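You operate a simulated robot arm through the tools that you are given. There is no shell and no other tool. Be economical: measure what you need, move in short steps, check, and stop when the job is done.

Carry out the task below with a simulated robot arm. There is one attempt and no reset: what you move stays moved.

## Task
Switch the pulse unit off, pull out the shelf below it and stand the danger sign on that.
Fine: free both lock knobs of the shelf and leave it pulled out. Set down upright: danger sign.

The check looks at the end state, three seconds after you hand in, the way a careful person would. Anything else that was tipped, shoved, dropped, spilled or broken makes it a failure.

## Robot
A 7-joint arm with a two-finger parallel gripper on a trunk, on a base that drives. Base frame: it is fixed to the floor where the robot stands at the start and does not move with it; the origin is under the middle of the robot, x ahead of it, y to its left, z up. Lengths are in mm, angles in rad, forces in N, time in s.
With the tool pointing down near the work surface it reaches from about 340 to 740 mm from the robot's upright axis, wherever it stands. Its first joint turns from -2.007 to 2.007 rad. Places, roughly: current knob [500, -100, 1400]; danger sign [1000, 750, 1000]; delay knob [500, -200, 1200]; latch of the rack door [500, 100, 700]; left lock knob of the pull-out shelf [500, 200, 800]; left lock knob of the slide-in unit [500, 200, 1600]; left toggle of the alarm unit [500, 0, 1700]; limit knob [500, -100, 1700]; lock bar [1100, 500, 1400]; magnet supply switch [500, 0, 1400]; output button [500, -200, 1400]; power lever of the switch box by the rack [1100, 600, 1500]; pull-out shelf [700, -100, 800]; pulse unit switch [500, 0, 1200]; right lock knob of the pull-out shelf [500, -300, 800]; right lock knob of the slide-in unit [500, -300, 1600]. Payload 3.91 kg.
The tool frame sits at the grasp point between the pads (the TCP): z along the fingers, y along the line on which they close. The tips reach 30 mm beyond it. The gripper opens to 110 mm. The fingers are 20 mm wide and 10 mm thick; the gripper's body (48 by 112 mm) begins 55 mm behind the TCP.
Orientation is that of the tool frame in the base frame, as a unit quaternion [w, x, y, z]. With the fingers straight down and closing along the base's y, the tool's x points along the base's -x, its y along +y and its z along -z.

## Interface
- The arm moves only by the tool arm_command. Its argument "moves" is a list of rows, each a list of 3 entries, a list of its own where there are three numbers: the shift along the tool's x, y, z in cm, then the turn, a rotation vector about the tool's x, y, z in rad, then the opening, from 0 (shut) to 1 (fully open). In form: [[[tx, ty, tz], [wx, wy, wz], jaw], ...]. A call has 1 to 10 rows; each row is the pose to reach, as a shift and turn from the pose commanded when the call began, along the tool's axes at that moment. A row lasts 0.2 s, in which the tool goes at most 50 mm and 0.15 rad; a call with a longer step from one row to the next is refused whole, and so is a gripper value outside its range. Where a pose cannot be reached the arm comes as near as it can. A force on the tool above 40 N (or 10 N above the force at the start of the call, whichever is more), or a blocked arm, ends the call early, and 0.2 s more pass. Each finger travels about 108 mm/s and halts on what it meets, pressing with about 21 N; the grip force reading is that of the motor and also rises with nothing between the fingers. The clock runs only during rows and for 0.2 s after the last one: add rows that repeat a pose to give the fingers time. The reply holds the time, the measured pose of the TCP, the force on the tool along the base axes, the opening and the grip force, in the units named above and with some noise, with the torque about the TCP (base axes, N m) and any sound that the robot's microphone picked up, and new pictures: "pictures" is both (left out), scene, wrist or none.
- Cameras (640 x 400 px; columns grow to the right, rows downward): "scene" is now at [-3.1, 116.9, 1805.9]; the picture's right is [-0.52, -0.86, 0.00], its down [-0.68, 0.41, -0.60] and it looks along [0.52, -0.31, -0.80] (base axes); focal length 273 px, centre (320, 200). "wrist" rides on the gripper at [72, 17, -103] in the tool frame; the picture's right is [-0.23, 0.97, 0.00], its down [-0.76, -0.18, -0.62] and it looks along [-0.61, -0.14, 0.78] (tool axes); focal length 222 px, centre (320, 200). There is no depth. A picture from a camera that has moved, and an enlarged one, comes with that camera's place and axes in the base frame and with its lens. The place of the scene camera against the robot may be out by one fixed shift of up to 12 mm in any direction.
- lift_body(by): slides the trunk up (or, below 0, down) by that many mm; the arm and the scene camera ride with it, the base frame stays. It gives what a move gives, with no picture.
- roll_base(legs): drives the robot by 1 to 6 legs, each [ahead, turn to the left] in mm and rad, along the robot's own axes; the way and the turn of a leg run together, so that a leg with both is an arc; at most 1500 mm and 3.142 rad a leg. The arm and the cameras ride along, it lands a little off, and it stops where it bumps. It gives what a move gives, and a new picture of the scene camera.
- turn_head(pan, tilt): turns the head with the scene camera to pan (to the left, within 2.705 rad either way) and tilt (down, from -0.506 to 1.204), counted from straight ahead of the robot. It gives what a move gives, and a new picture of the scene camera.
- enlarge(camera, box): a new picture of the part [left, top, right, bottom] of that camera's present view, enlarged. No time passes.
- hand_in(): hands the job in; it is judged then, once.

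Work in short steps. Places have to be worked out from the pictures, the camera data and where the tool is seen: move nearer, look again, correct. Check each grasp and each placing, and mend what went wrong. You have 120 turns and 260 pictures in all, those below and enlarged ones among them. Open the gripper and draw the arm clear of the work before you hand the job in, unless the task says otherwise; then end with one line.

The tools are called after ">>>" as a command line: name --argument value ..., lists and objects as JSON in quotes. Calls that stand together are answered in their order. arm_command: Moves the arm, as the interface text tells. Its arguments: {"type":"object","properties":{"moves":{"type":"array","items":{"type":"array"}},"pictures":{"type":"string","enum":["both","scene","wrist","none"]}},"required":["moves"]} The other tools are called the same way: lift_body (by) slides the trunk up or down; roll_base (legs) drives the base; turn_head (pan, tilt) turns the head that bears the scene camera; enlarge (camera, box) takes an enlarged picture of a part of a camera's view; hand_in () hands the job in.

At the start:

```text
time: 0.0
position: [395.2, 55.6, 1532.0]
orientation: [0.0, 0.0, 1.0, 0.0]
ft_force: [0.4, 1.0, 0.9]
wrist_torque: [0.03, -0.01, 0.0]
grip_width: 110.1
finger_force: 0.1
trunk travel left (down, up): [-925.0, 65.0]
robot x, y, heading: [-1.6, -0.3, 0.003]
head pan, tilt: [-0.541, 0.925]
```

scene: 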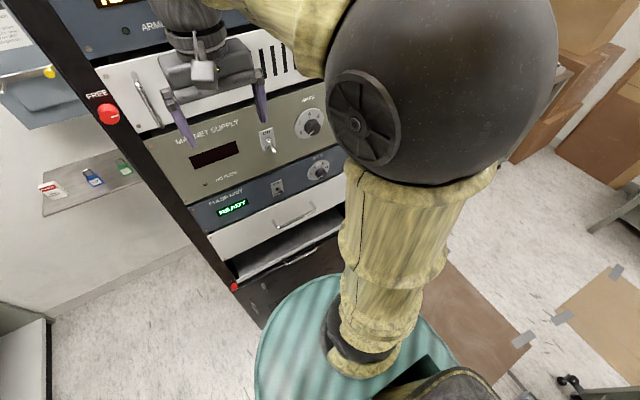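
wrist: 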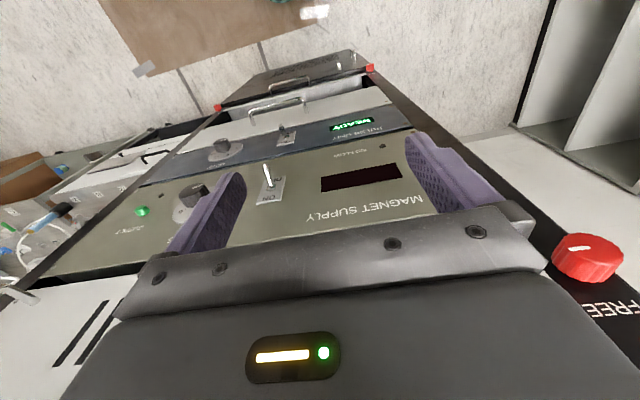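

The rack stands right in front. I'll look around with the head to survey the rack, the shelf and the sign.

>>> turn_head --pan 0.0 --tilt 0.6

>>> turn_head --pan 0.6 --tilt 0.5

>>> turn_head --pan -0.1 --tilt 1.1

```text
time: 1.0
position: [394.9, 54.6, 1533.7]
orientation: [0.0, 0.0, 1.0, 0.0]
ft_force: [-0.3, -0.3, 0.3]
wrist_torque: [-0.01, -0.01, 0.01]
grip_width: 110.1
finger_force: 0.0
trunk travel left (down, up): [-925.0, 65.0]
robot x, y, heading: [3.2, 0.3, 0.002]
head pan, tilt: [0.0, 0.6]
camera scene: at [21.8, 155.1, 1832.4], right [0.0, -1.0, 0.0], down [-0.57, 0.0, -0.82], along [0.82, 0.0, -0.57], focal length 273 px, centre (320, 200)
```

scene: 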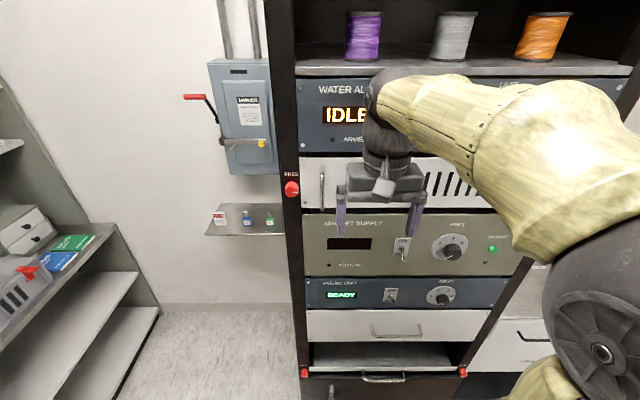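

```text
time: 2.0
position: [395.4, 55.6, 1532.8]
orientation: [-0.001, 0.0, 1.0, 0.0]
ft_force: [-0.1, 0.0, -0.7]
wrist_torque: [0.0, 0.01, 0.06]
grip_width: 110.1
finger_force: 0.0
trunk travel left (down, up): [-925.0, 65.0]
robot x, y, heading: [2.3, 0.2, 0.002]
head pan, tilt: [0.6, 0.499]
camera scene: at [8.5, 206.5, 1841.5], right [0.56, -0.83, 0.0], down [-0.4, -0.27, -0.88], along [0.72, 0.5, -0.48], focal length 273 px, centre (320, 200)
```

scene: 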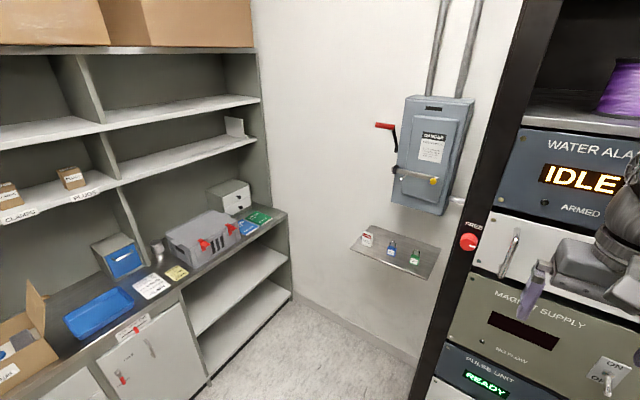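

```text
time: 3.0
position: [394.4, 54.7, 1532.7]
orientation: [0.0, 0.0, 1.0, 0.0]
ft_force: [0.4, 0.9, 0.6]
wrist_torque: [0.02, -0.01, 0.0]
grip_width: 110.1
finger_force: 0.1
trunk travel left (down, up): [-925.0, 65.0]
robot x, y, heading: [-0.2, 4.4, -0.002]
head pan, tilt: [-0.099, 1.1]
camera scene: at [-3.8, 149.0, 1793.8], right [-0.1, -1.0, 0.0], down [-0.89, 0.09, -0.45], along [0.45, -0.04, -0.89], focal length 273 px, centre (320, 200)
```

scene: 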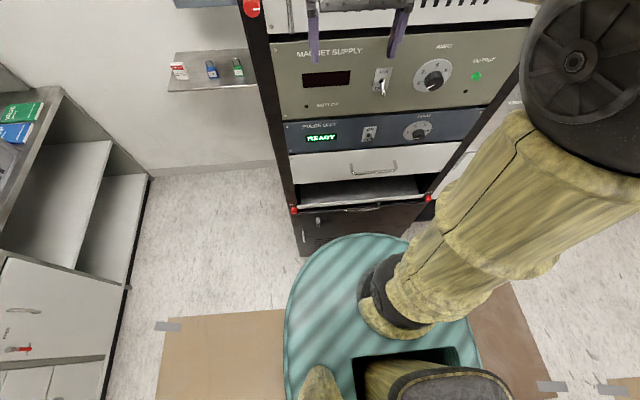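

Now close-ups of the pulse switch, the lock knobs and the shelf.

>>> enlarge --camera "scene" --box '[270, 100, 450, 220]'

>>> turn_head --pan 0.35 --tilt 0.7

>>> enlarge --camera "scene" --box '[260, 120, 440, 240]'

```text
3.33 times, centred on (360, 160) of scene
camera zoom: at [-3.8, 149.0, 1793.8], right [-0.1, -1.0, 0.0], down [-0.89, 0.09, -0.45], along [0.45, -0.04, -0.89], focal length 911 px, centre (187, 333)
```

zoom: 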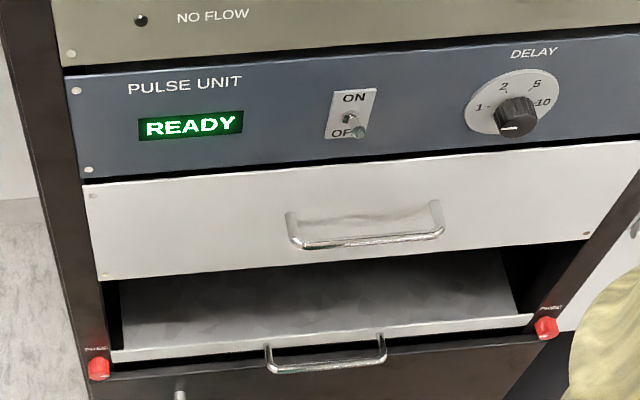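

```text
time: 3.9
position: [395.9, 54.8, 1533.0]
orientation: [0.0, 0.0, 1.0, 0.0]
ft_force: [0.6, -0.2, -0.1]
wrist_torque: [0.01, 0.03, 0.02]
grip_width: 110.1
finger_force: 0.0
trunk travel left (down, up): [-925.0, 65.0]
robot x, y, heading: [1.0, 1.8, 0.002]
head pan, tilt: [0.351, 0.7]
camera scene: at [13.2, 184.3, 1823.7], right [0.34, -0.94, 0.0], down [-0.61, -0.22, -0.76], along [0.72, 0.26, -0.64], focal length 273 px, centre (320, 200)
```

scene: 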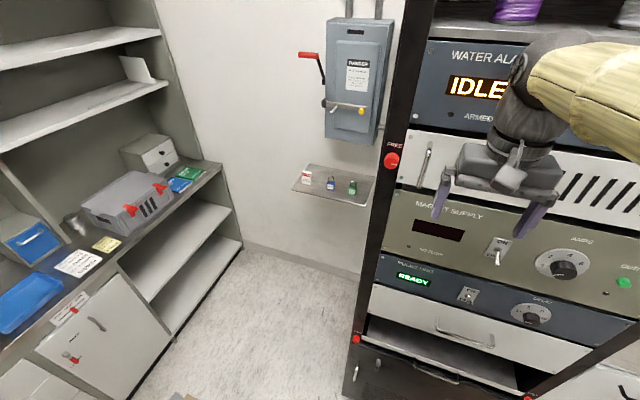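

```text
3.33 times, centred on (350, 180) of scene
camera zoom: at [13.2, 184.3, 1823.7], right [0.34, -0.94, 0.0], down [-0.61, -0.22, -0.76], along [0.72, 0.26, -0.64], focal length 911 px, centre (220, 267)
```

zoom: 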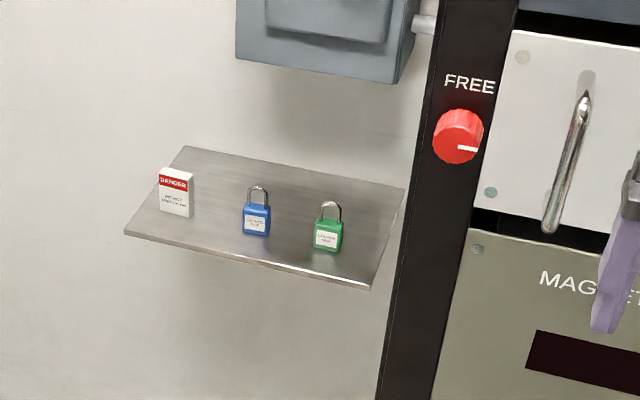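

Before backing off for arm room, I check what is behind the robot.

>>> turn_head --pan 2.6 --tilt 0.7

>>> turn_head --pan -2.3 --tilt 0.7

```text
time: 6.0
position: [394.7, 55.0, 1531.9]
orientation: [0.0, 0.0, 1.0, 0.0]
ft_force: [-0.8, -0.9, 0.0]
wrist_torque: [0.0, 0.01, 0.01]
grip_width: 109.7
finger_force: 0.1
trunk travel left (down, up): [-925.0, 65.0]
robot x, y, heading: [-1.3, 0.2, 0.005]
head pan, tilt: [2.601, 0.7]
camera scene: at [-139.5, 199.0, 1823.8], right [0.52, 0.86, 0.0], down [0.55, -0.33, -0.77], along [-0.66, 0.39, -0.64], focal length 273 px, centre (320, 200)
```

scene: 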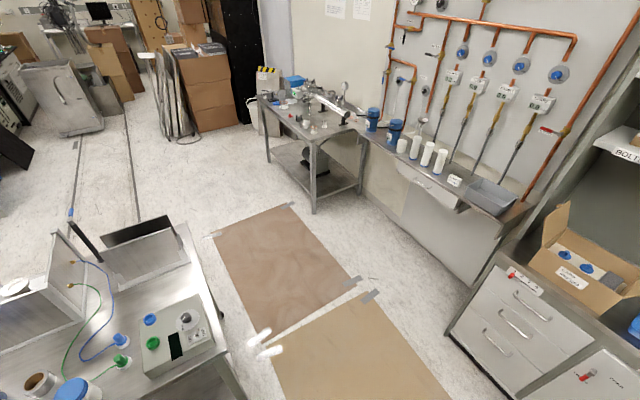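

```text
time: 9.9
position: [394.5, 55.8, 1533.1]
orientation: [0.0, 0.0, 1.0, 0.0]
ft_force: [-0.8, 0.0, 0.5]
wrist_torque: [-0.02, 0.01, -0.01]
grip_width: 110.2
finger_force: 0.1
trunk travel left (down, up): [-925.0, 65.0]
robot x, y, heading: [-2.3, 1.5, -0.001]
head pan, tilt: [-2.3, 0.7]
camera scene: at [-123.3, 91.8, 1823.8], right [-0.75, 0.67, 0.0], down [0.43, 0.48, -0.77], along [-0.51, -0.57, -0.64], focal length 273 px, centre (320, 200)
```

scene: 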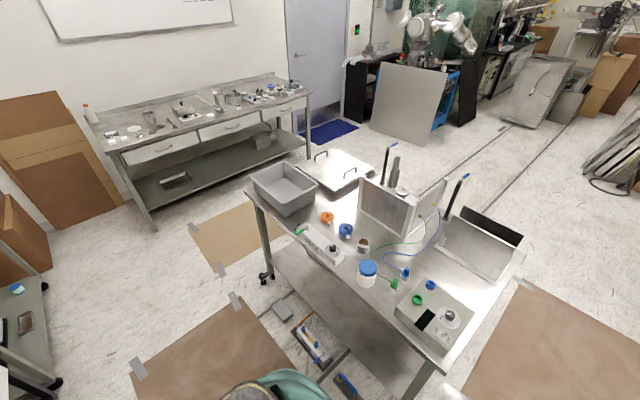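

A table stands behind me; I look straight down front and back to gauge the base's size and the gap.

>>> turn_head --pan 2.7 --tilt 1.2

>>> turn_head --pan -2.7 --tilt 1.2

>>> turn_head --pan 0.5 --tilt 1.2

```text
time: 13.8
position: [395.2, 54.9, 1532.2]
orientation: [-0.001, 0.0, 1.0, 0.001]
ft_force: [0.0, -0.2, -0.4]
wrist_torque: [0.02, 0.01, 0.03]
grip_width: 110.1
finger_force: 0.0
trunk travel left (down, up): [-925.0, 65.0]
robot x, y, heading: [-2.2, 3.2, 0.004]
head pan, tilt: [2.7, 1.201]
camera scene: at [-117.2, 179.1, 1787.8], right [0.43, 0.9, 0.0], down [0.84, -0.4, -0.36], along [-0.33, 0.15, -0.93], focal length 273 px, centre (320, 200)
```

scene: 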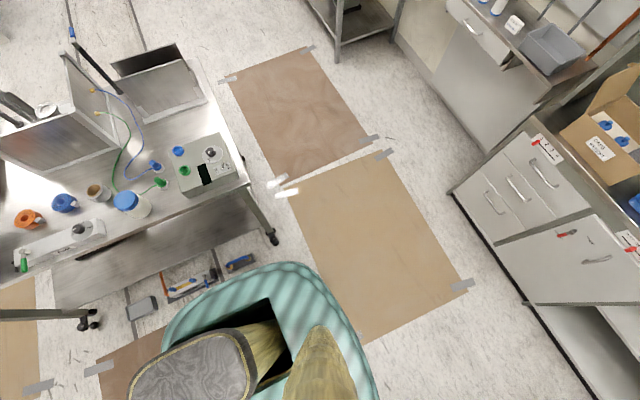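

```text
time: 18.0
position: [395.8, 55.4, 1532.4]
orientation: [0.0, 0.0, 1.0, 0.0]
ft_force: [-0.4, -0.1, -0.8]
wrist_torque: [0.04, -0.01, 0.02]
grip_width: 110.2
finger_force: 0.0
trunk travel left (down, up): [-925.0, 65.0]
robot x, y, heading: [3.0, -0.7, -0.0]
head pan, tilt: [-2.7, 1.201]
camera scene: at [-117.2, 131.2, 1787.8], right [-0.43, 0.9, 0.0], down [0.84, 0.4, -0.36], along [-0.33, -0.15, -0.93], focal length 273 px, centre (320, 200)
```

scene: 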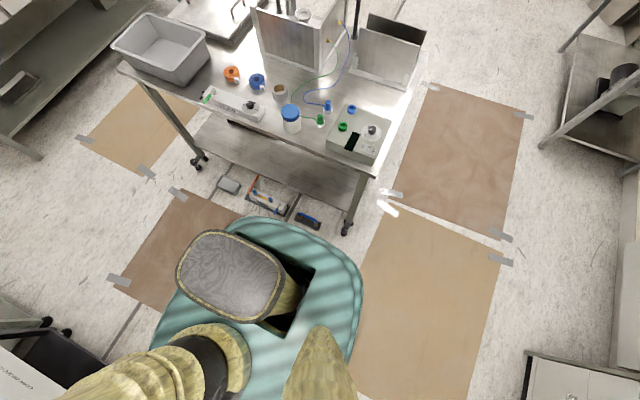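

```text
time: 20.8
position: [395.2, 55.4, 1533.1]
orientation: [0.0, -0.001, 1.0, 0.0]
ft_force: [1.1, 0.2, -0.4]
wrist_torque: [0.01, 0.0, 0.01]
grip_width: 109.9
finger_force: 0.1
trunk travel left (down, up): [-925.0, 65.0]
robot x, y, heading: [0.7, 1.9, -0.001]
head pan, tilt: [0.499, 1.201]
camera scene: at [-17.6, 181.9, 1787.8], right [0.48, -0.88, 0.0], down [-0.82, -0.45, -0.36], along [0.32, 0.17, -0.93], focal length 273 px, centre (320, 200)
```

scene: 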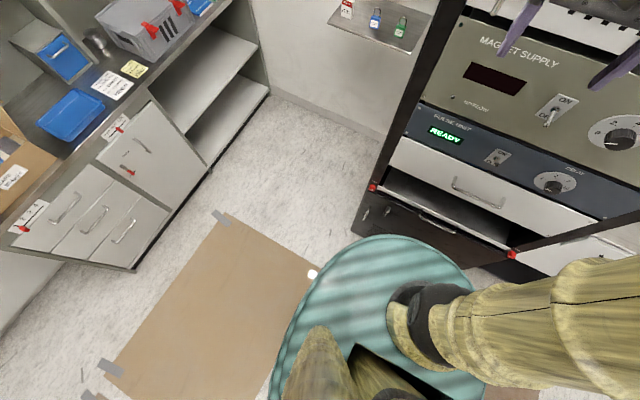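

Table edge is about x=-600 and the base seems to reach about -450, so I back up just 90 mm to gain arm room, then pitch the tool to horizontal.

>>> roll_base --legs '[[-90, 0]]'

>>> arm_command --moves '[[[0, 0, 0], [0, -0.15, 0], 0], [[0, 0, 0], [0, -0.3, 0], 0], [[0, 0, 0], [0, -0.45, 0], 0], [[0, 0, 0], [0, -0.6, 0], 0], [[0, 0, 0], [0, -0.75, 0], 0], [[0, 0, 0], [0, -0.9, 0], 0], [[0, 0, 0], [0, -1.05, 0], 0], [[0, 0, 0], [0, -1.2, 0], 0], [[0, 0, 0], [0, -1.35, 0], 0], [[0, 0, 0], [0, -1.5, 0], 0]]'

```text
time: 21.9
position: [302.3, 55.9, 1534.8]
orientation: [0.002, 0.0, 1.0, 0.0]
ft_force: [-0.6, -0.1, 0.4]
wrist_torque: [0.01, -0.04, -0.04]
grip_width: 110.0
finger_force: 0.1
trunk travel left (down, up): [-925.0, 65.0]
robot x, y, heading: [-89.5, -3.3, -0.002]
head pan, tilt: [0.499, 1.201]
camera scene: at [-112.1, 182.0, 1787.8], right [0.48, -0.88, 0.0], down [-0.82, -0.45, -0.36], along [0.32, 0.17, -0.93], focal length 273 px, centre (320, 200)
```

scene: 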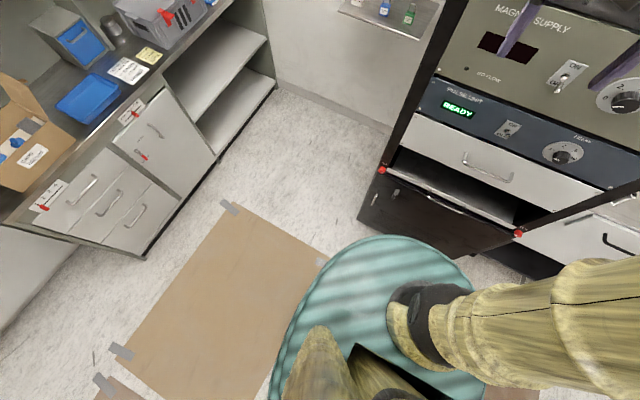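

```text
time: 24.1
position: [367.5, 75.2, 1516.9]
orientation: [0.678, 0.012, 0.735, -0.001]
ft_force: [0.5, 2.7, 0.3]
wrist_torque: [-0.05, 0.09, -0.25]
grip_width: 0.0
finger_force: 21.4
out of reach, approached as far as the arm can: row 4, 5, 6, 7, 8, 9, 10
trunk travel left (down, up): [-925.0, 65.0]
robot x, y, heading: [-86.2, -1.6, -0.004]
head pan, tilt: [0.499, 1.201]
camera scene: at [-104.8, 184.6, 1787.6], right [0.48, -0.88, 0.0], down [-0.82, -0.45, -0.36], along [0.32, 0.17, -0.93], focal length 273 px, centre (320, 200)
camera wrist: at [259.2, 94.2, 1454.6], right [0.04, 0.97, 0.24], down [-0.56, -0.18, 0.81], along [0.83, -0.16, 0.54], focal length 222 px, centre (320, 200)
```

scene: 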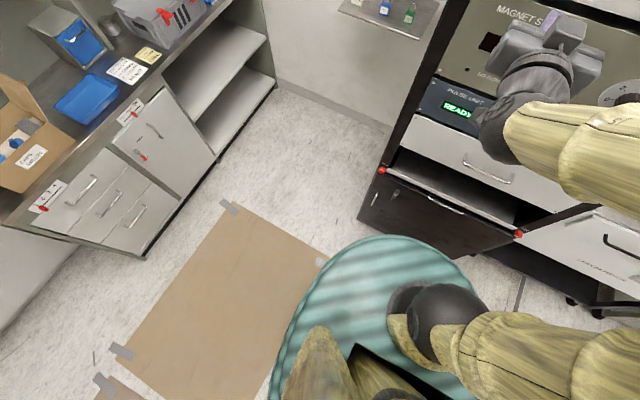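
wrist: 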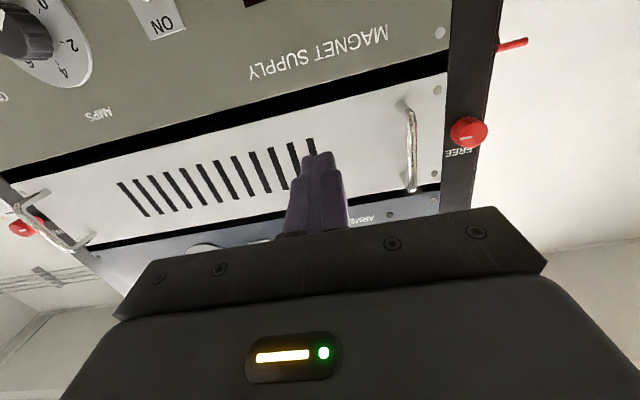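

The tool is now about level with the rack and reaches fine. I lower the trunk toward the pulse unit's height.

>>> lift_body --by -330

>>> arm_command --moves '[[[0, 0, 0], [0, 0, 0], 0]]'

```text
time: 27.3
position: [364.3, 75.1, 1191.5]
orientation: [0.682, -0.001, 0.732, 0.001]
ft_force: [-0.3, -0.5, 0.1]
wrist_torque: [0.02, 0.01, -0.01]
grip_width: 0.0
finger_force: 21.3
trunk travel left (down, up): [-595.0, 395.0]
robot x, y, heading: [-93.0, 0.2, -0.0]
head pan, tilt: [0.499, 1.201]
```

```text
time: 27.7
position: [365.0, 75.4, 1191.6]
orientation: [0.681, -0.001, 0.732, 0.001]
ft_force: [0.2, 0.2, -0.3]
wrist_torque: [0.0, -0.01, 0.03]
grip_width: 0.0
finger_force: 20.8
trunk travel left (down, up): [-595.0, 395.0]
robot x, y, heading: [-89.8, -0.5, 0.002]
head pan, tilt: [0.499, 1.201]
camera scene: at [-107.3, 181.9, 1457.8], right [0.48, -0.88, 0.0], down [-0.82, -0.45, -0.36], along [0.32, 0.17, -0.93], focal length 273 px, centre (320, 200)
camera wrist: at [257.5, 92.4, 1126.1], right [0.01, 0.97, 0.23], down [-0.57, -0.18, 0.8], along [0.82, -0.14, 0.55], focal length 222 px, centre (320, 200)
```

scene: 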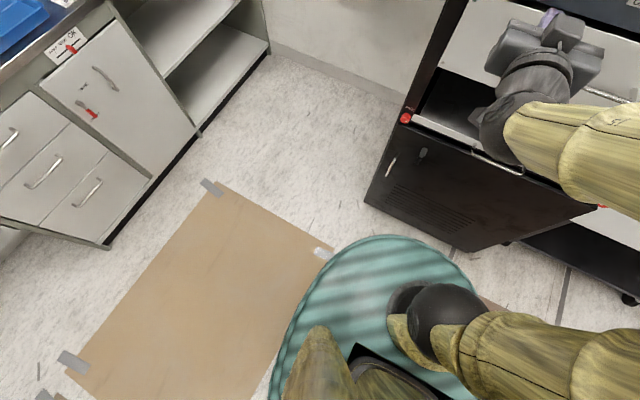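
wrist: 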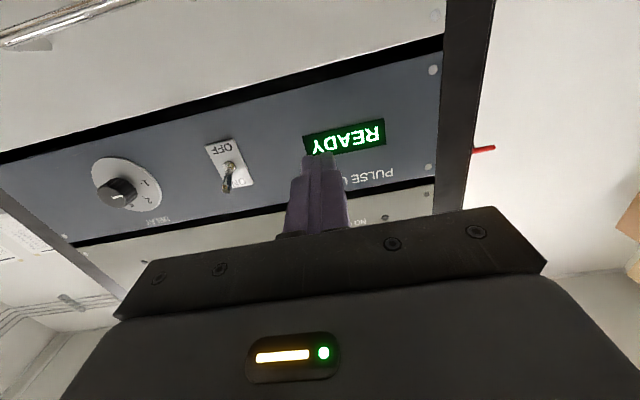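

The panel reads READY and the lever is tilted to ON (image inverted). With the 19-inch panel width I judge the front at x≈467 and the switch at about y=-28, z=1202. I move above and in front of it.

>>> arm_command --moves '[[[-2, -3.5, 0.4], [0, -0.03, 0], 0], [[-4, -7, 0.8], [0, -0.072, 0], 0], [[-5.9, -10.4, 1.1], [0, -0.072, 0], 0]]' --pictures "wrist"

>>> turn_head --pan 0.1 --tilt 0.6

```text
time: 28.5
position: [398.4, -7.3, 1247.8]
orientation: [0.707, 0.001, 0.707, -0.001]
ft_force: [1.0, -0.6, 0.4]
wrist_torque: [-0.02, -0.03, -0.01]
grip_width: 0.1
finger_force: 20.9
out of reach, approached as far as the arm can: row 2, 3
trunk travel left (down, up): [-595.0, 395.0]
robot x, y, heading: [-84.6, -3.2, 0.004]
head pan, tilt: [0.499, 1.201]
camera wrist: at [295.7, 9.8, 1174.9], right [0.0, 0.97, 0.23], down [-0.62, -0.18, 0.76], along [0.78, -0.14, 0.61], focal length 222 px, centre (320, 200)
```

wrist: 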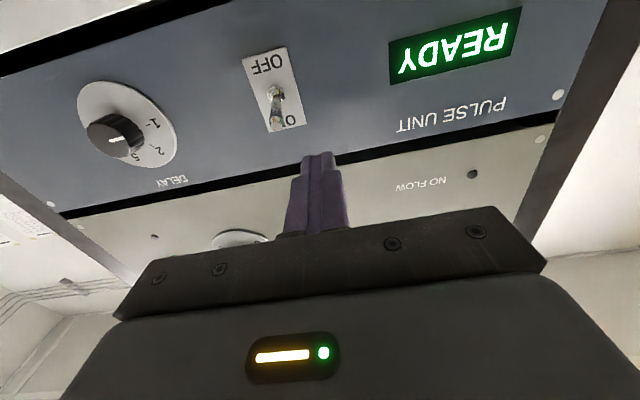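

```text
time: 29.5
position: [398.0, -6.8, 1246.4]
orientation: [0.707, 0.001, 0.707, 0.0]
ft_force: [-0.2, 0.2, 0.3]
wrist_torque: [-0.03, -0.01, 0.0]
grip_width: 0.1
finger_force: 21.1
trunk travel left (down, up): [-595.0, 395.0]
robot x, y, heading: [-91.1, 2.7, -0.0]
head pan, tilt: [0.099, 0.6]
camera scene: at [-68.4, 164.0, 1502.4], right [0.1, -0.99, 0.0], down [-0.56, -0.06, -0.82], along [0.82, 0.08, -0.57], focal length 273 px, centre (320, 200)
```

scene: 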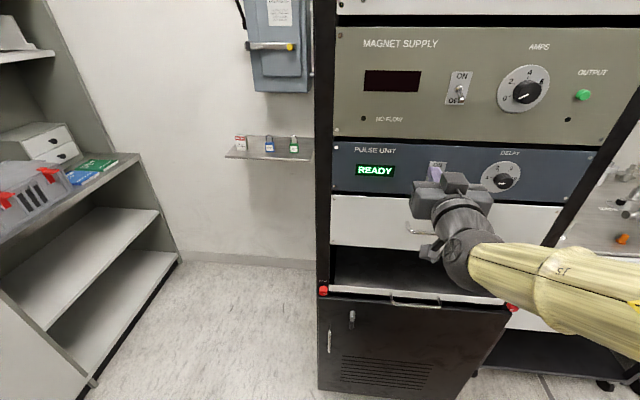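

Triangulation puts the switch base at (482,-35,1208), lever tip ≈(465,-35,1230). I move up slightly and forward, to see where the command reference stands.

>>> arm_command --moves '[[[-0.4, -0.6, 3], [0, 0, 0], 0], [[-0.4, -0.6, 3], [0, 0, 0], 0]]' --pictures "wrist"

```text
time: 30.1
position: [426.6, -10.7, 1250.9]
orientation: [0.708, 0.0, 0.707, 0.0]
ft_force: [0.1, 0.6, -1.2]
wrist_torque: [0.01, -0.03, -0.01]
grip_width: 0.0
finger_force: 21.4
trunk travel left (down, up): [-595.0, 395.0]
robot x, y, heading: [-89.5, 1.0, 0.003]
head pan, tilt: [0.099, 0.6]
camera wrist: at [325.0, 5.2, 1178.7], right [0.0, 0.97, 0.23], down [-0.62, -0.18, 0.76], along [0.78, -0.14, 0.61], focal length 222 px, centre (320, 200)
```

wrist: 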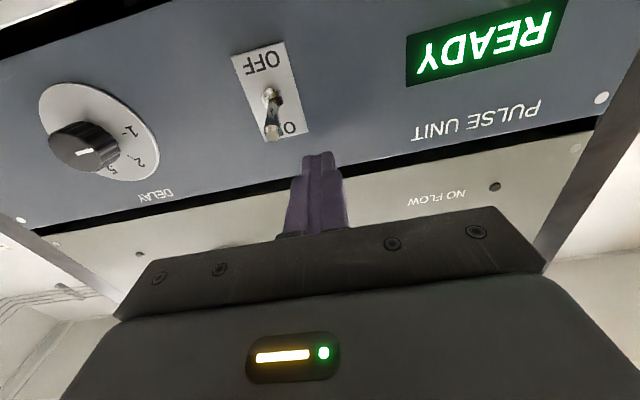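

Base confirmed at (482,-35,1208). Move over to y=-35 and forward, then press the lever down.

>>> arm_command --moves '[[[-0.4, -2.5, 0], [0, 0, 0], 0], [[-0.4, -2.5, 1.2], [0, 0, 0], 0], [[-0.4, -2.5, 1.2], [0, 0, 0], 0]]' --pictures "wrist"

>>> arm_command --moves '[[[1.5, 0, 0], [0, 0, 0], 0], [[3, 0, 0], [0, 0, 0], 0], [[4.2, 0, 0], [0, 0, 0], 0], [[5.2, 0, 0], [0, 0, 0], 0]]' --pictures "wrist"

```text
time: 30.9
position: [442.6, -24.7, 1257.3]
orientation: [0.707, 0.002, 0.707, -0.002]
ft_force: [0.5, -0.4, 0.4]
wrist_torque: [-0.01, -0.01, -0.02]
grip_width: 0.2
finger_force: 21.4
out of reach, approached as far as the arm can: row 1, 2, 3
trunk travel left (down, up): [-595.0, 395.0]
robot x, y, heading: [-91.2, -1.5, 0.005]
head pan, tilt: [0.099, 0.6]
camera wrist: at [339.6, -7.8, 1185.8], right [0.0, 0.97, 0.23], down [-0.62, -0.17, 0.76], along [0.78, -0.14, 0.61], focal length 222 px, centre (320, 200)
```

wrist: 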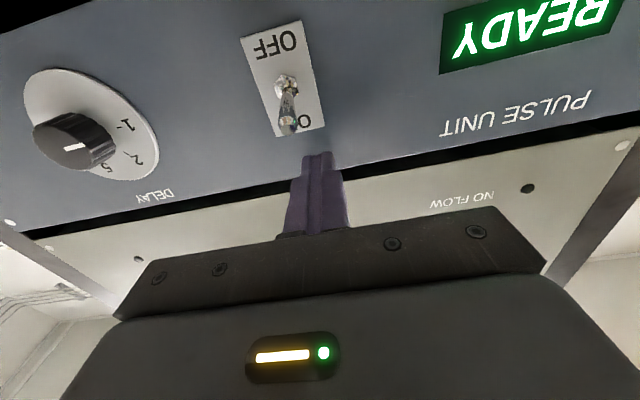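

```text
time: 31.9
position: [442.1, -8.4, 1212.8]
orientation: [0.706, 0.002, 0.708, -0.002]
ft_force: [-0.1, 0.0, 0.0]
wrist_torque: [-0.04, 0.04, -0.03]
grip_width: 0.2
finger_force: 20.9
out of reach, approached as far as the arm can: row 1, 2, 3, 4
trunk travel left (down, up): [-595.0, 395.0]
robot x, y, heading: [-87.7, 0.2, 0.001]
head pan, tilt: [0.099, 0.6]
camera wrist: at [340.0, 8.8, 1139.5], right [0.01, 0.97, 0.23], down [-0.62, -0.17, 0.76], along [0.78, -0.15, 0.6], focal length 222 px, centre (320, 200)
```

wrist: 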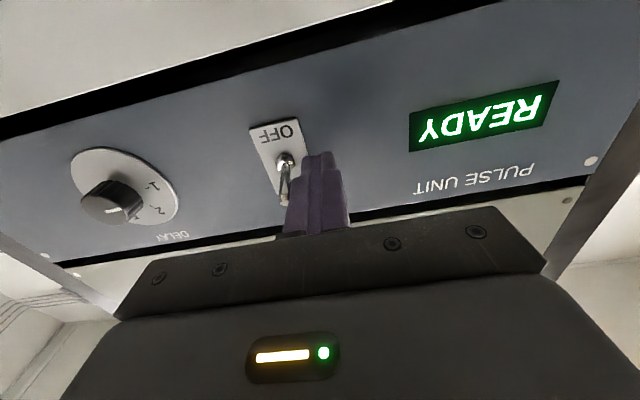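

The finger slid past the left of the lever: the arm is at its inner reach limit and low shoulder-relative. I move left and back, lower the trunk so the tool works higher relative to the shoulder.

>>> arm_command --moves '[[[0, 3, 0], [0, 0, 0], 0], [[0, 6, -2], [0, 0, 0], 0], [[0, 10, -4], [0, 0, 0], 0]]' --pictures "none"

>>> lift_body --by -150

>>> arm_command --moves '[[[-5, 0, 0], [0, 0, 0], 0], [[-10, 0, 0], [0, 0, 0], 0], [[-15, 0, 0], [0, 0, 0], 0], [[-19, 0, 0], [0, 0, 0], 0]]' --pictures "wrist"

```text
time: 32.7
position: [401.5, 93.8, 1214.9]
orientation: [0.707, 0.0, 0.707, 0.0]
ft_force: [-0.1, -0.4, -0.3]
wrist_torque: [-0.01, -0.03, -0.02]
grip_width: 0.0
finger_force: 20.6
trunk travel left (down, up): [-595.0, 395.0]
robot x, y, heading: [-85.3, 2.2, 0.001]
head pan, tilt: [0.099, 0.6]
```

```text
time: 34.5
position: [402.5, 92.7, 1064.9]
orientation: [0.708, -0.001, 0.706, 0.001]
ft_force: [-0.2, -0.5, 0.7]
wrist_torque: [-0.01, 0.0, -0.04]
grip_width: 0.0
finger_force: 20.8
trunk travel left (down, up): [-445.0, 545.0]
robot x, y, heading: [-91.1, -0.3, 0.004]
head pan, tilt: [0.099, 0.6]
```

```text
time: 35.5
position: [401.0, 91.9, 1255.4]
orientation: [0.707, -0.002, 0.707, 0.001]
ft_force: [0.6, -0.5, 0.1]
wrist_torque: [0.02, -0.02, -0.02]
grip_width: 0.0
finger_force: 21.2
trunk travel left (down, up): [-445.0, 545.0]
robot x, y, heading: [-92.3, -2.6, 0.002]
head pan, tilt: [0.099, 0.6]
camera wrist: at [299.5, 109.6, 1183.0], right [0.0, 0.97, 0.23], down [-0.62, -0.18, 0.76], along [0.78, -0.14, 0.61], focal length 222 px, centre (320, 200)
```

wrist: 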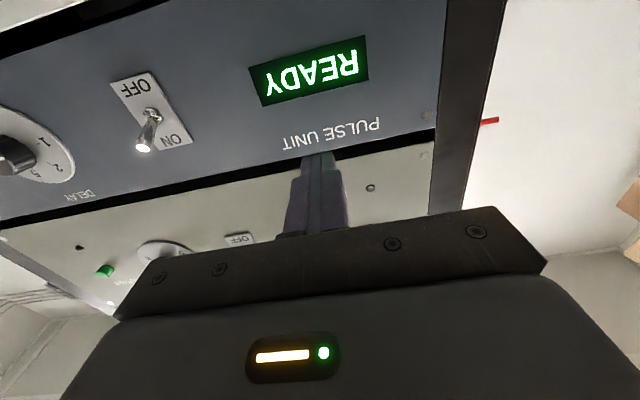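

No reach complaints now. Move sideways to y≈-36 above the lever.

>>> arm_command --moves '[[[0, -4.3, 0], [0, 0, 0], 0], [[0, -8.6, 0], [0, 0, 0], 0], [[0, -12.8, 0.5], [0, 0, 0], 0], [[0, -12.8, 3.7], [0, 0, 0], 0]]' --pictures "wrist"

```text
time: 36.5
position: [438.1, -36.7, 1253.9]
orientation: [0.709, -0.001, 0.706, 0.001]
ft_force: [0.0, -0.6, 0.4]
wrist_torque: [-0.05, 0.01, 0.02]
grip_width: 0.0
finger_force: 21.4
out of reach, approached as far as the arm can: row 2, 3
trunk travel left (down, up): [-445.0, 545.0]
robot x, y, heading: [-92.3, 0.7, 0.005]
head pan, tilt: [0.099, 0.6]
camera wrist: at [335.4, -19.5, 1181.9], right [0.0, 0.97, 0.23], down [-0.62, -0.18, 0.76], along [0.78, -0.14, 0.61], focal length 222 px, centre (320, 200)
```

wrist: 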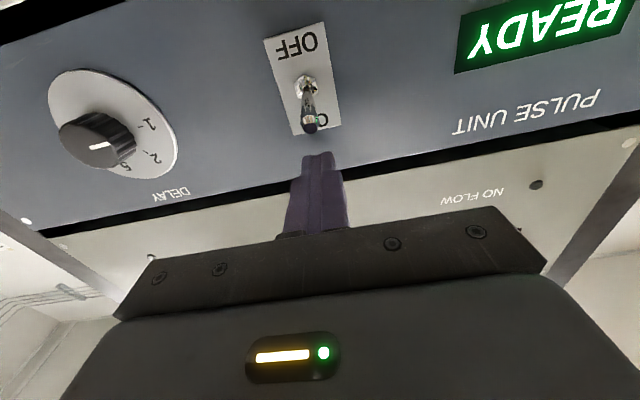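

Aligned in y. Press down in steps.

>>> arm_command --moves '[[[1.2, 0, 0], [0, 0, 0], 0], [[2.4, 0, 0], [0, 0, 0], 0], [[3.6, 0, 0], [0, 0, 0], 0], [[4.8, 0, 0], [0, 0, 0], 0], [[5.4, 0, 0], [0, 0, 0], 0]]' --pictures "wrist"

```text
time: 37.6
position: [437.7, -38.1, 1216.5]
orientation: [0.717, 0.002, 0.697, -0.001]
ft_force: [-6.4, 1.2, 10.7]
wrist_torque: [0.01, -0.28, 0.18]
grip_width: 0.0
finger_force: 20.9
trunk travel left (down, up): [-445.0, 545.0]
robot x, y, heading: [-87.3, 0.3, -0.001]
head pan, tilt: [0.099, 0.6]
stopped in row 5: the force on the tool passed its limit (the readings are from after the stop); the commanded pose is now the measured one
camera wrist: at [336.0, -19.8, 1140.6], right [0.0, 0.97, 0.23], down [-0.65, -0.18, 0.74], along [0.76, -0.15, 0.63], focal length 222 px, centre (320, 200)
```

wrist: 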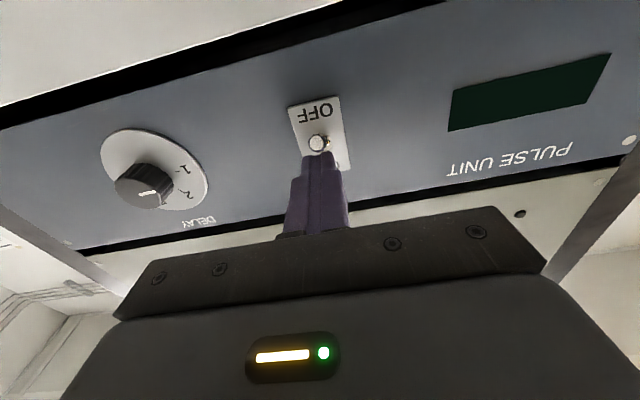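

The display has gone dark. I withdraw upward and check the lever stays at OFF.

>>> arm_command --moves '[[[-1.5, 0, 0], [0, 0, 0], 0], [[-3, 0, -1], [0, 0, 0], 0], [[-3, 3, -3], [0, 0, 0], 0], [[-3, 7, -5], [0, 0, 0], 0]]' --pictures "wrist"

```text
time: 38.6
position: [415.5, 29.3, 1232.7]
orientation: [0.711, 0.001, 0.704, 0.001]
ft_force: [0.5, -1.0, -0.6]
wrist_torque: [0.01, -0.01, 0.03]
grip_width: 0.2
finger_force: 20.8
out of reach, approached as far as the arm can: row 4
trunk travel left (down, up): [-445.0, 545.0]
robot x, y, heading: [-86.8, 0.2, -0.003]
head pan, tilt: [0.099, 0.6]
camera wrist: at [314.2, 46.4, 1160.1], right [0.0, 0.97, 0.23], down [-0.63, -0.18, 0.75], along [0.78, -0.14, 0.61], focal length 222 px, centre (320, 200)
```

wrist: 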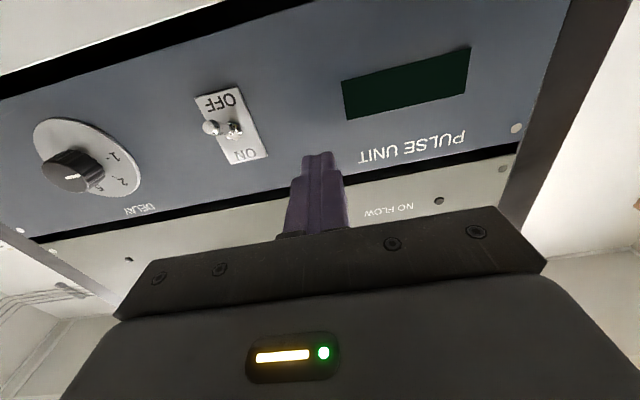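

The lever points down to OFF. Next: go left and lower to the pull-out shelf's left lock knob for a close look.

>>> arm_command --moves '[[[0, 4, -1], [0, 0, 0], 0.3], [[0, 8, -2], [0, 0, 0], 0.5], [[0, 12, -2], [0, 0, 0], 0.5]]' --pictures "none"

>>> lift_body --by -400

>>> turn_head --pan 0.0 --tilt 0.35

>>> arm_command --moves '[[[0, 0, 0], [0, 0, 0], 0.5]]' --pictures "wrist"

```text
time: 39.4
position: [391.4, 151.5, 1238.7]
orientation: [0.716, 0.001, 0.698, 0.0]
ft_force: [-0.1, -0.4, -0.7]
wrist_torque: [0.03, -0.01, 0.0]
grip_width: 55.0
finger_force: 0.1
trunk travel left (down, up): [-445.0, 545.0]
robot x, y, heading: [-88.8, -2.2, -0.002]
head pan, tilt: [0.099, 0.6]
```

```text
time: 41.1
position: [378.0, 115.9, 942.2]
orientation: [0.592, -0.038, 0.802, -0.072]
ft_force: [-0.3, 0.1, 0.1]
wrist_torque: [-0.01, -0.01, 0.03]
grip_width: 54.8
finger_force: 0.1
trunk travel left (down, up): [-317.0, 673.0]
robot x, y, heading: [-88.7, -5.2, 0.004]
head pan, tilt: [0.099, 0.6]
stopped: the arm was blocked; the commanded pose is now the measured one
```

```text
time: 41.8
position: [378.2, 116.2, 940.7]
orientation: [0.591, -0.039, 0.803, -0.071]
ft_force: [-0.4, 0.2, 0.5]
wrist_torque: [0.0, 0.03, 0.01]
grip_width: 54.8
finger_force: 0.1
trunk travel left (down, up): [-317.0, 673.0]
robot x, y, heading: [-89.4, -1.9, 0.002]
head pan, tilt: [0.0, 0.351]
camera scene: at [-63.2, 155.3, 1249.7], right [0.0, -1.0, 0.0], down [-0.34, 0.0, -0.94], along [0.94, 0.0, -0.34], focal length 273 px, centre (320, 200)
```

scene: 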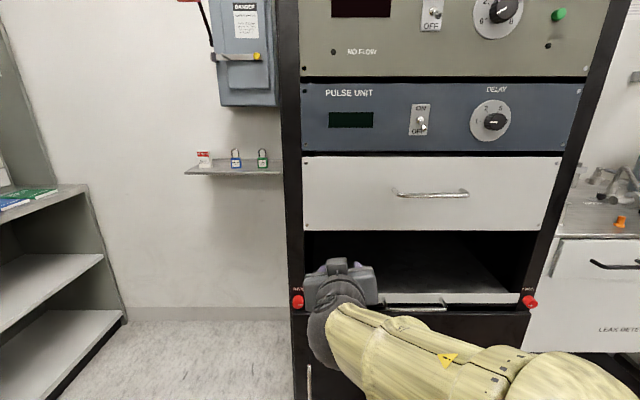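

```text
time: 42.2
position: [377.9, 116.5, 940.7]
orientation: [0.592, -0.038, 0.802, -0.071]
ft_force: [0.2, 0.1, 0.2]
wrist_torque: [0.0, -0.02, 0.0]
grip_width: 55.2
finger_force: 0.1
trunk travel left (down, up): [-317.0, 673.0]
robot x, y, heading: [-90.0, -0.8, 0.004]
head pan, tilt: [0.0, 0.351]
camera wrist: at [260.0, 129.4, 900.4], right [0.09, 0.99, 0.06], down [-0.37, -0.02, 0.93], along [0.92, -0.1, 0.37], focal length 222 px, centre (320, 200)
```

wrist: 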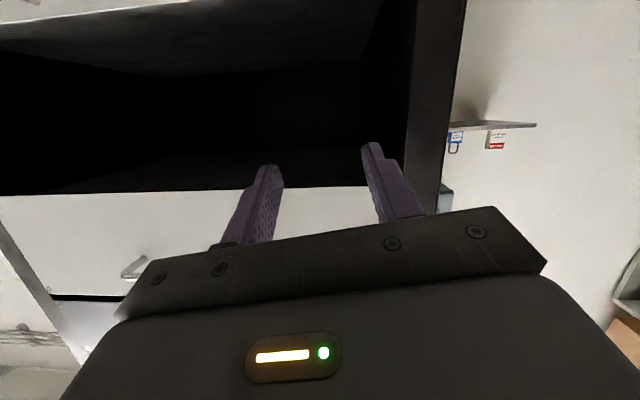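

The arm's elbow bumped the base top, so the trunk can't go that low with this arm shape. I raise the trunk a bit and re-level the tool, then reach down with the arm.

>>> lift_body --by 150

>>> arm_command --moves '[[[0, 1, 0], [-0.016, -0.1, 0.05], 0.5], [[0, 2, 0], [-0.032, -0.2, 0.1], 0.5], [[0, 4, 0], [-0.047, -0.298, 0.155], 0.5], [[0, 6, 0], [-0.047, -0.298, 0.155], 0.5]]' --pictures "none"

>>> arm_command --moves '[[[5, 0, 0], [0, 0, 0], 0.5], [[10, 0, 0], [0, 0, 0], 0.5], [[15, 0, 0], [0, 0, 0], 0.5], [[20, 0, 0], [0, 0, 0], 0.5]]' --pictures "both"

```text
time: 44.0
position: [380.6, 116.5, 1095.6]
orientation: [0.597, -0.037, 0.799, -0.069]
ft_force: [-1.1, 0.5, 0.6]
wrist_torque: [0.01, 0.0, 0.0]
grip_width: 54.8
finger_force: 0.1
trunk travel left (down, up): [-467.0, 523.0]
robot x, y, heading: [-87.7, -0.6, 0.003]
head pan, tilt: [0.0, 0.351]
```

```text
time: 45.0
position: [380.8, 177.9, 1086.5]
orientation: [0.711, 0.001, 0.703, 0.003]
ft_force: [-0.7, -0.1, 0.7]
wrist_torque: [0.02, 0.01, 0.02]
grip_width: 55.1
finger_force: 0.2
trunk travel left (down, up): [-467.0, 523.0]
robot x, y, heading: [-92.5, 1.2, -0.002]
head pan, tilt: [0.0, 0.351]
```

```text
time: 46.0
position: [389.8, 185.1, 884.9]
orientation: [0.712, 0.002, 0.703, 0.003]
ft_force: [-0.2, -0.2, 0.8]
wrist_torque: [0.01, 0.0, -0.01]
grip_width: 54.7
finger_force: 0.0
out of reach, approached as far as the arm can: row 3, 4
trunk travel left (down, up): [-467.0, 523.0]
robot x, y, heading: [-88.7, 1.4, 0.001]
head pan, tilt: [0.0, 0.351]
camera scene: at [-63.0, 155.3, 1397.1], right [0.0, -1.0, 0.0], down [-0.34, 0.0, -0.94], along [0.94, 0.0, -0.34], focal length 273 px, centre (320, 200)
camera wrist: at [288.0, 202.6, 811.4], right [0.0, 0.97, 0.23], down [-0.63, -0.18, 0.75], along [0.77, -0.15, 0.62], focal length 222 px, centre (320, 200)
```

scene: 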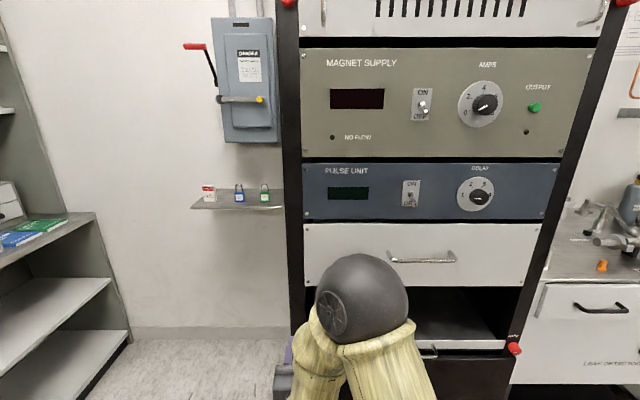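
wrist: 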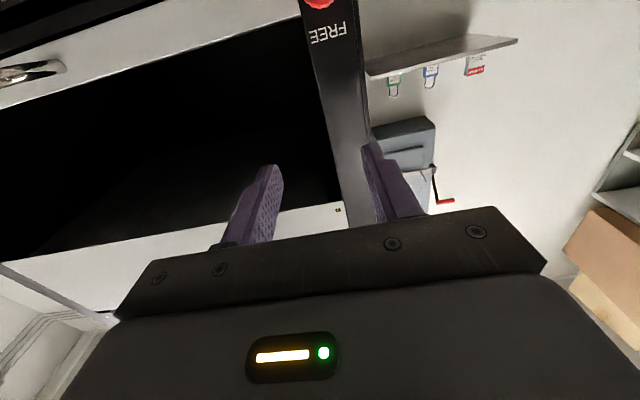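

The elbow is now up, so lowering the trunk is free. The knob shows at about (475,203,803); I lower 85 mm to its height and look.

>>> lift_body --by -85

>>> arm_command --moves '[[[0, 0, 0], [0, 0, 0], 0.5]]' --pictures "wrist"

>>> enlarge --camera "wrist" --box '[220, 40, 420, 165]'

```text
time: 47.2
position: [390.0, 186.0, 799.5]
orientation: [0.711, 0.003, 0.703, 0.002]
ft_force: [0.0, -0.3, -0.7]
wrist_torque: [0.01, 0.02, -0.01]
grip_width: 54.7
finger_force: 0.1
trunk travel left (down, up): [-382.0, 608.0]
robot x, y, heading: [-90.7, 2.0, 0.005]
head pan, tilt: [0.0, 0.351]
```

```text
time: 47.6
position: [390.4, 184.3, 800.4]
orientation: [0.711, 0.001, 0.703, 0.002]
ft_force: [0.2, -0.1, -0.1]
wrist_torque: [0.04, 0.03, 0.01]
grip_width: 55.1
finger_force: 0.1
trunk travel left (down, up): [-382.0, 608.0]
robot x, y, heading: [-89.1, -1.5, -0.001]
head pan, tilt: [0.0, 0.351]
camera wrist: at [288.0, 202.5, 726.8], right [0.0, 0.97, 0.23], down [-0.63, -0.18, 0.75], along [0.78, -0.15, 0.61], focal length 222 px, centre (320, 200)
```

wrist: 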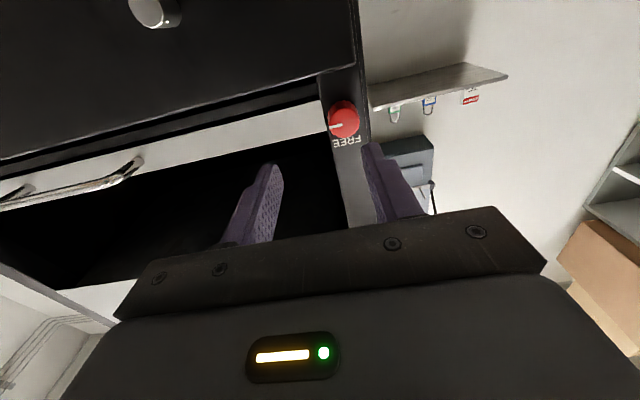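

```text
3.20 times, centred on (320, 102) of wrist
camera zoom: at [288.0, 202.5, 726.8], right [0.0, 0.97, 0.23], down [-0.63, -0.18, 0.75], along [0.78, -0.15, 0.61], focal length 711 px, centre (320, 512)
```

zoom: 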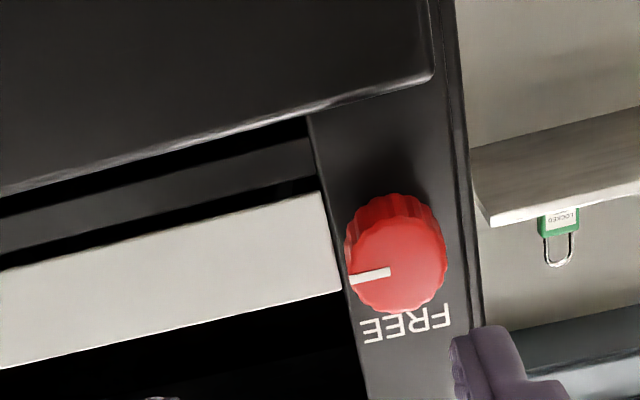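

Left knob: mark points inward, FREE is above it, so it needs a quarter turn counter-clockwise seen from the front. Face centre ≈(457,206,791). I align and take a nearer look.

>>> arm_command --moves '[[[0.8, 2.2, 1], [0, -0.011, 0], 0.5], [[0.8, 2.2, 2], [0, -0.011, 0], 0.5]]' --pictures "none"

>>> enlarge --camera "wrist" --box '[220, 80, 420, 205]'

```text
time: 48.2
position: [409.3, 207.3, 793.0]
orientation: [0.715, 0.002, 0.7, 0.002]
ft_force: [1.3, -0.2, -0.1]
wrist_torque: [0.0, -0.02, 0.02]
grip_width: 55.0
finger_force: 0.0
trunk travel left (down, up): [-382.0, 608.0]
robot x, y, heading: [-90.0, 3.2, -0.002]
head pan, tilt: [0.0, 0.351]
```

```text
3.20 times, centred on (320, 142) of wrist
camera zoom: at [308.8, 225.2, 717.6], right [-0.01, 0.97, 0.23], down [-0.64, -0.18, 0.75], along [0.77, -0.14, 0.62], focal length 711 px, centre (320, 384)
```

zoom: 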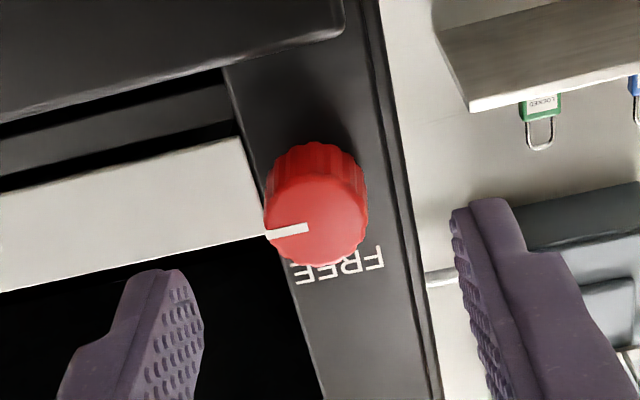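

Knob axis is about y=207.5, z=792. I advance with fingers either side, stopping on any contact.

>>> arm_command --moves '[[[0.1, 0.0, 1.5], [0, 0.01, 0], 0.5], [[0.1, 0.0, 2.8], [0, 0.02, 0], 0.5], [[0.1, 0.0, 3.8], [0, 0.02, 0], 0.5], [[0.1, 0.0, 3.8], [0, 0.02, 0], 0.5]]' --pictures "wrist"

>>> enlarge --camera "wrist" --box '[220, 80, 420, 205]'

```text
time: 49.2
position: [447.5, 207.6, 793.2]
orientation: [0.708, 0.002, 0.707, 0.001]
ft_force: [0.6, 0.6, -0.4]
wrist_torque: [-0.03, -0.01, 0.02]
grip_width: 55.0
finger_force: 0.0
trunk travel left (down, up): [-382.0, 608.0]
robot x, y, heading: [-87.3, -0.3, -0.0]
head pan, tilt: [0.0, 0.351]
camera wrist: at [345.7, 225.1, 721.4], right [0.0, 0.97, 0.23], down [-0.63, -0.18, 0.76], along [0.78, -0.15, 0.61], focal length 222 px, centre (320, 200)
```

wrist: 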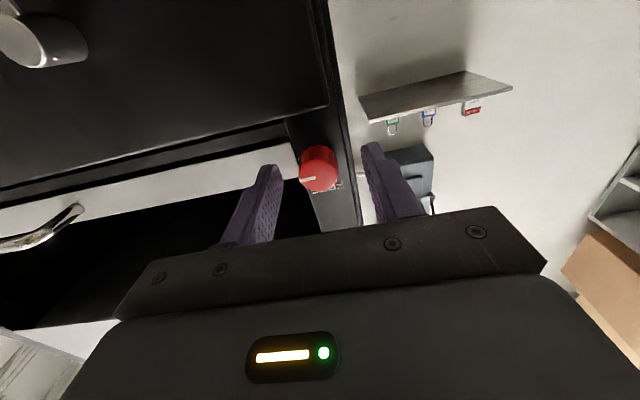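

```text
3.20 times, centred on (320, 142) of wrist
camera zoom: at [345.7, 225.1, 721.4], right [0.0, 0.97, 0.23], down [-0.63, -0.18, 0.76], along [0.78, -0.15, 0.61], focal length 711 px, centre (320, 384)
```

zoom: 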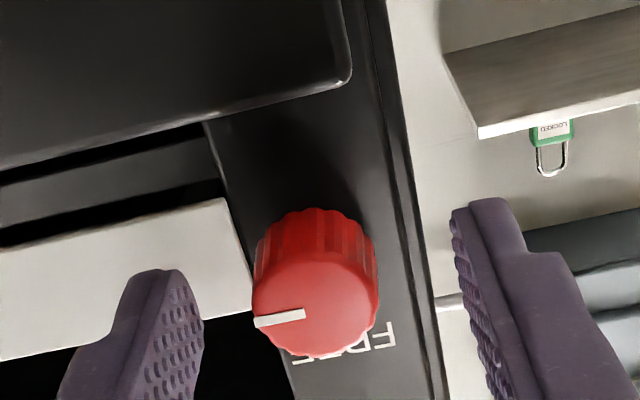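

Face found at x≈465, centre (206.5, 794). Go 6 mm further and close on the knob.

>>> arm_command --moves '[[[-0.1, -0.1, 0.6], [0, 0, 0], 0.5], [[-0.1, -0.1, 0.6], [0, 0, 0], 0.3], [[-0.1, -0.1, 0.6], [0, 0, 0], 0.1], [[-0.1, -0.1, 0.6], [0, 0, 0], 0.1]]' --pictures "wrist"

```text
time: 50.2
position: [451.4, 207.1, 796.2]
orientation: [0.708, 0.002, 0.706, 0.003]
ft_force: [-0.5, 1.0, 0.2]
wrist_torque: [0.05, 0.28, 0.62]
grip_width: 25.5
finger_force: 44.8
trunk travel left (down, up): [-382.0, 608.0]
robot x, y, heading: [-89.2, 1.5, -0.002]
head pan, tilt: [0.0, 0.351]
camera wrist: at [351.0, 223.9, 722.1], right [0.0, 0.97, 0.23], down [-0.62, -0.18, 0.76], along [0.78, -0.14, 0.61], focal length 222 px, centre (320, 200)
```

wrist: 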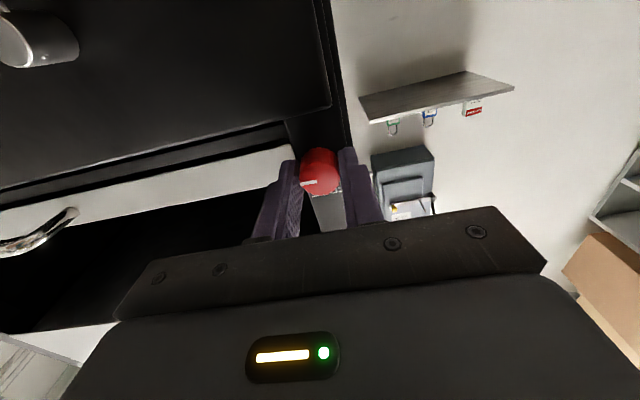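

Knob gripped (25.5 mm). Turn about the tool axis, -1.5 rad in small steps.

>>> arm_command --moves '[[[0, 0, 0], [0, 0, -0.14], 0.1], [[0, 0, 0], [0, 0, -0.28], 0.1], [[0, 0, 0], [0, 0, -0.42], 0.1], [[0, 0, 0], [0, 0, -0.56], 0.1], [[0, 0, 0], [0, 0, -0.7], 0.1], [[0, 0, 0], [0, 0, -0.84], 0.1]]' --pictures "wrist"

```text
time: 51.6
position: [454.2, 206.1, 794.5]
orientation: [0.648, -0.287, 0.645, -0.286]
ft_force: [-1.7, 8.5, 4.7]
wrist_torque: [0.0, -0.3, 0.79]
grip_width: 25.8
finger_force: 45.0
trunk travel left (down, up): [-382.0, 608.0]
robot x, y, heading: [-86.8, -1.3, 0.003]
head pan, tilt: [0.0, 0.351]
camera wrist: at [351.2, 164.5, 732.9], right [0.0, 0.82, -0.57], down [-0.63, 0.45, 0.64], along [0.78, 0.36, 0.51], focal length 222 px, centre (320, 200)
```

wrist: 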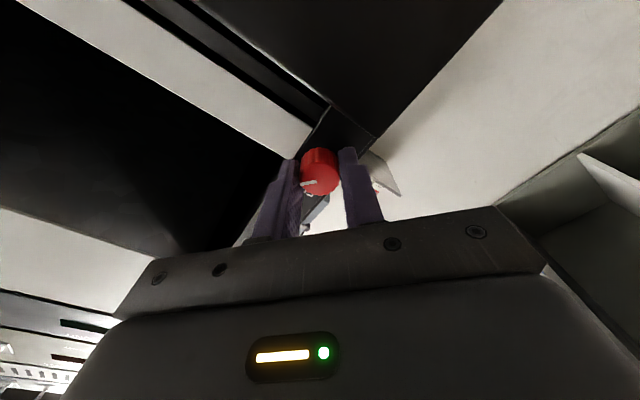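

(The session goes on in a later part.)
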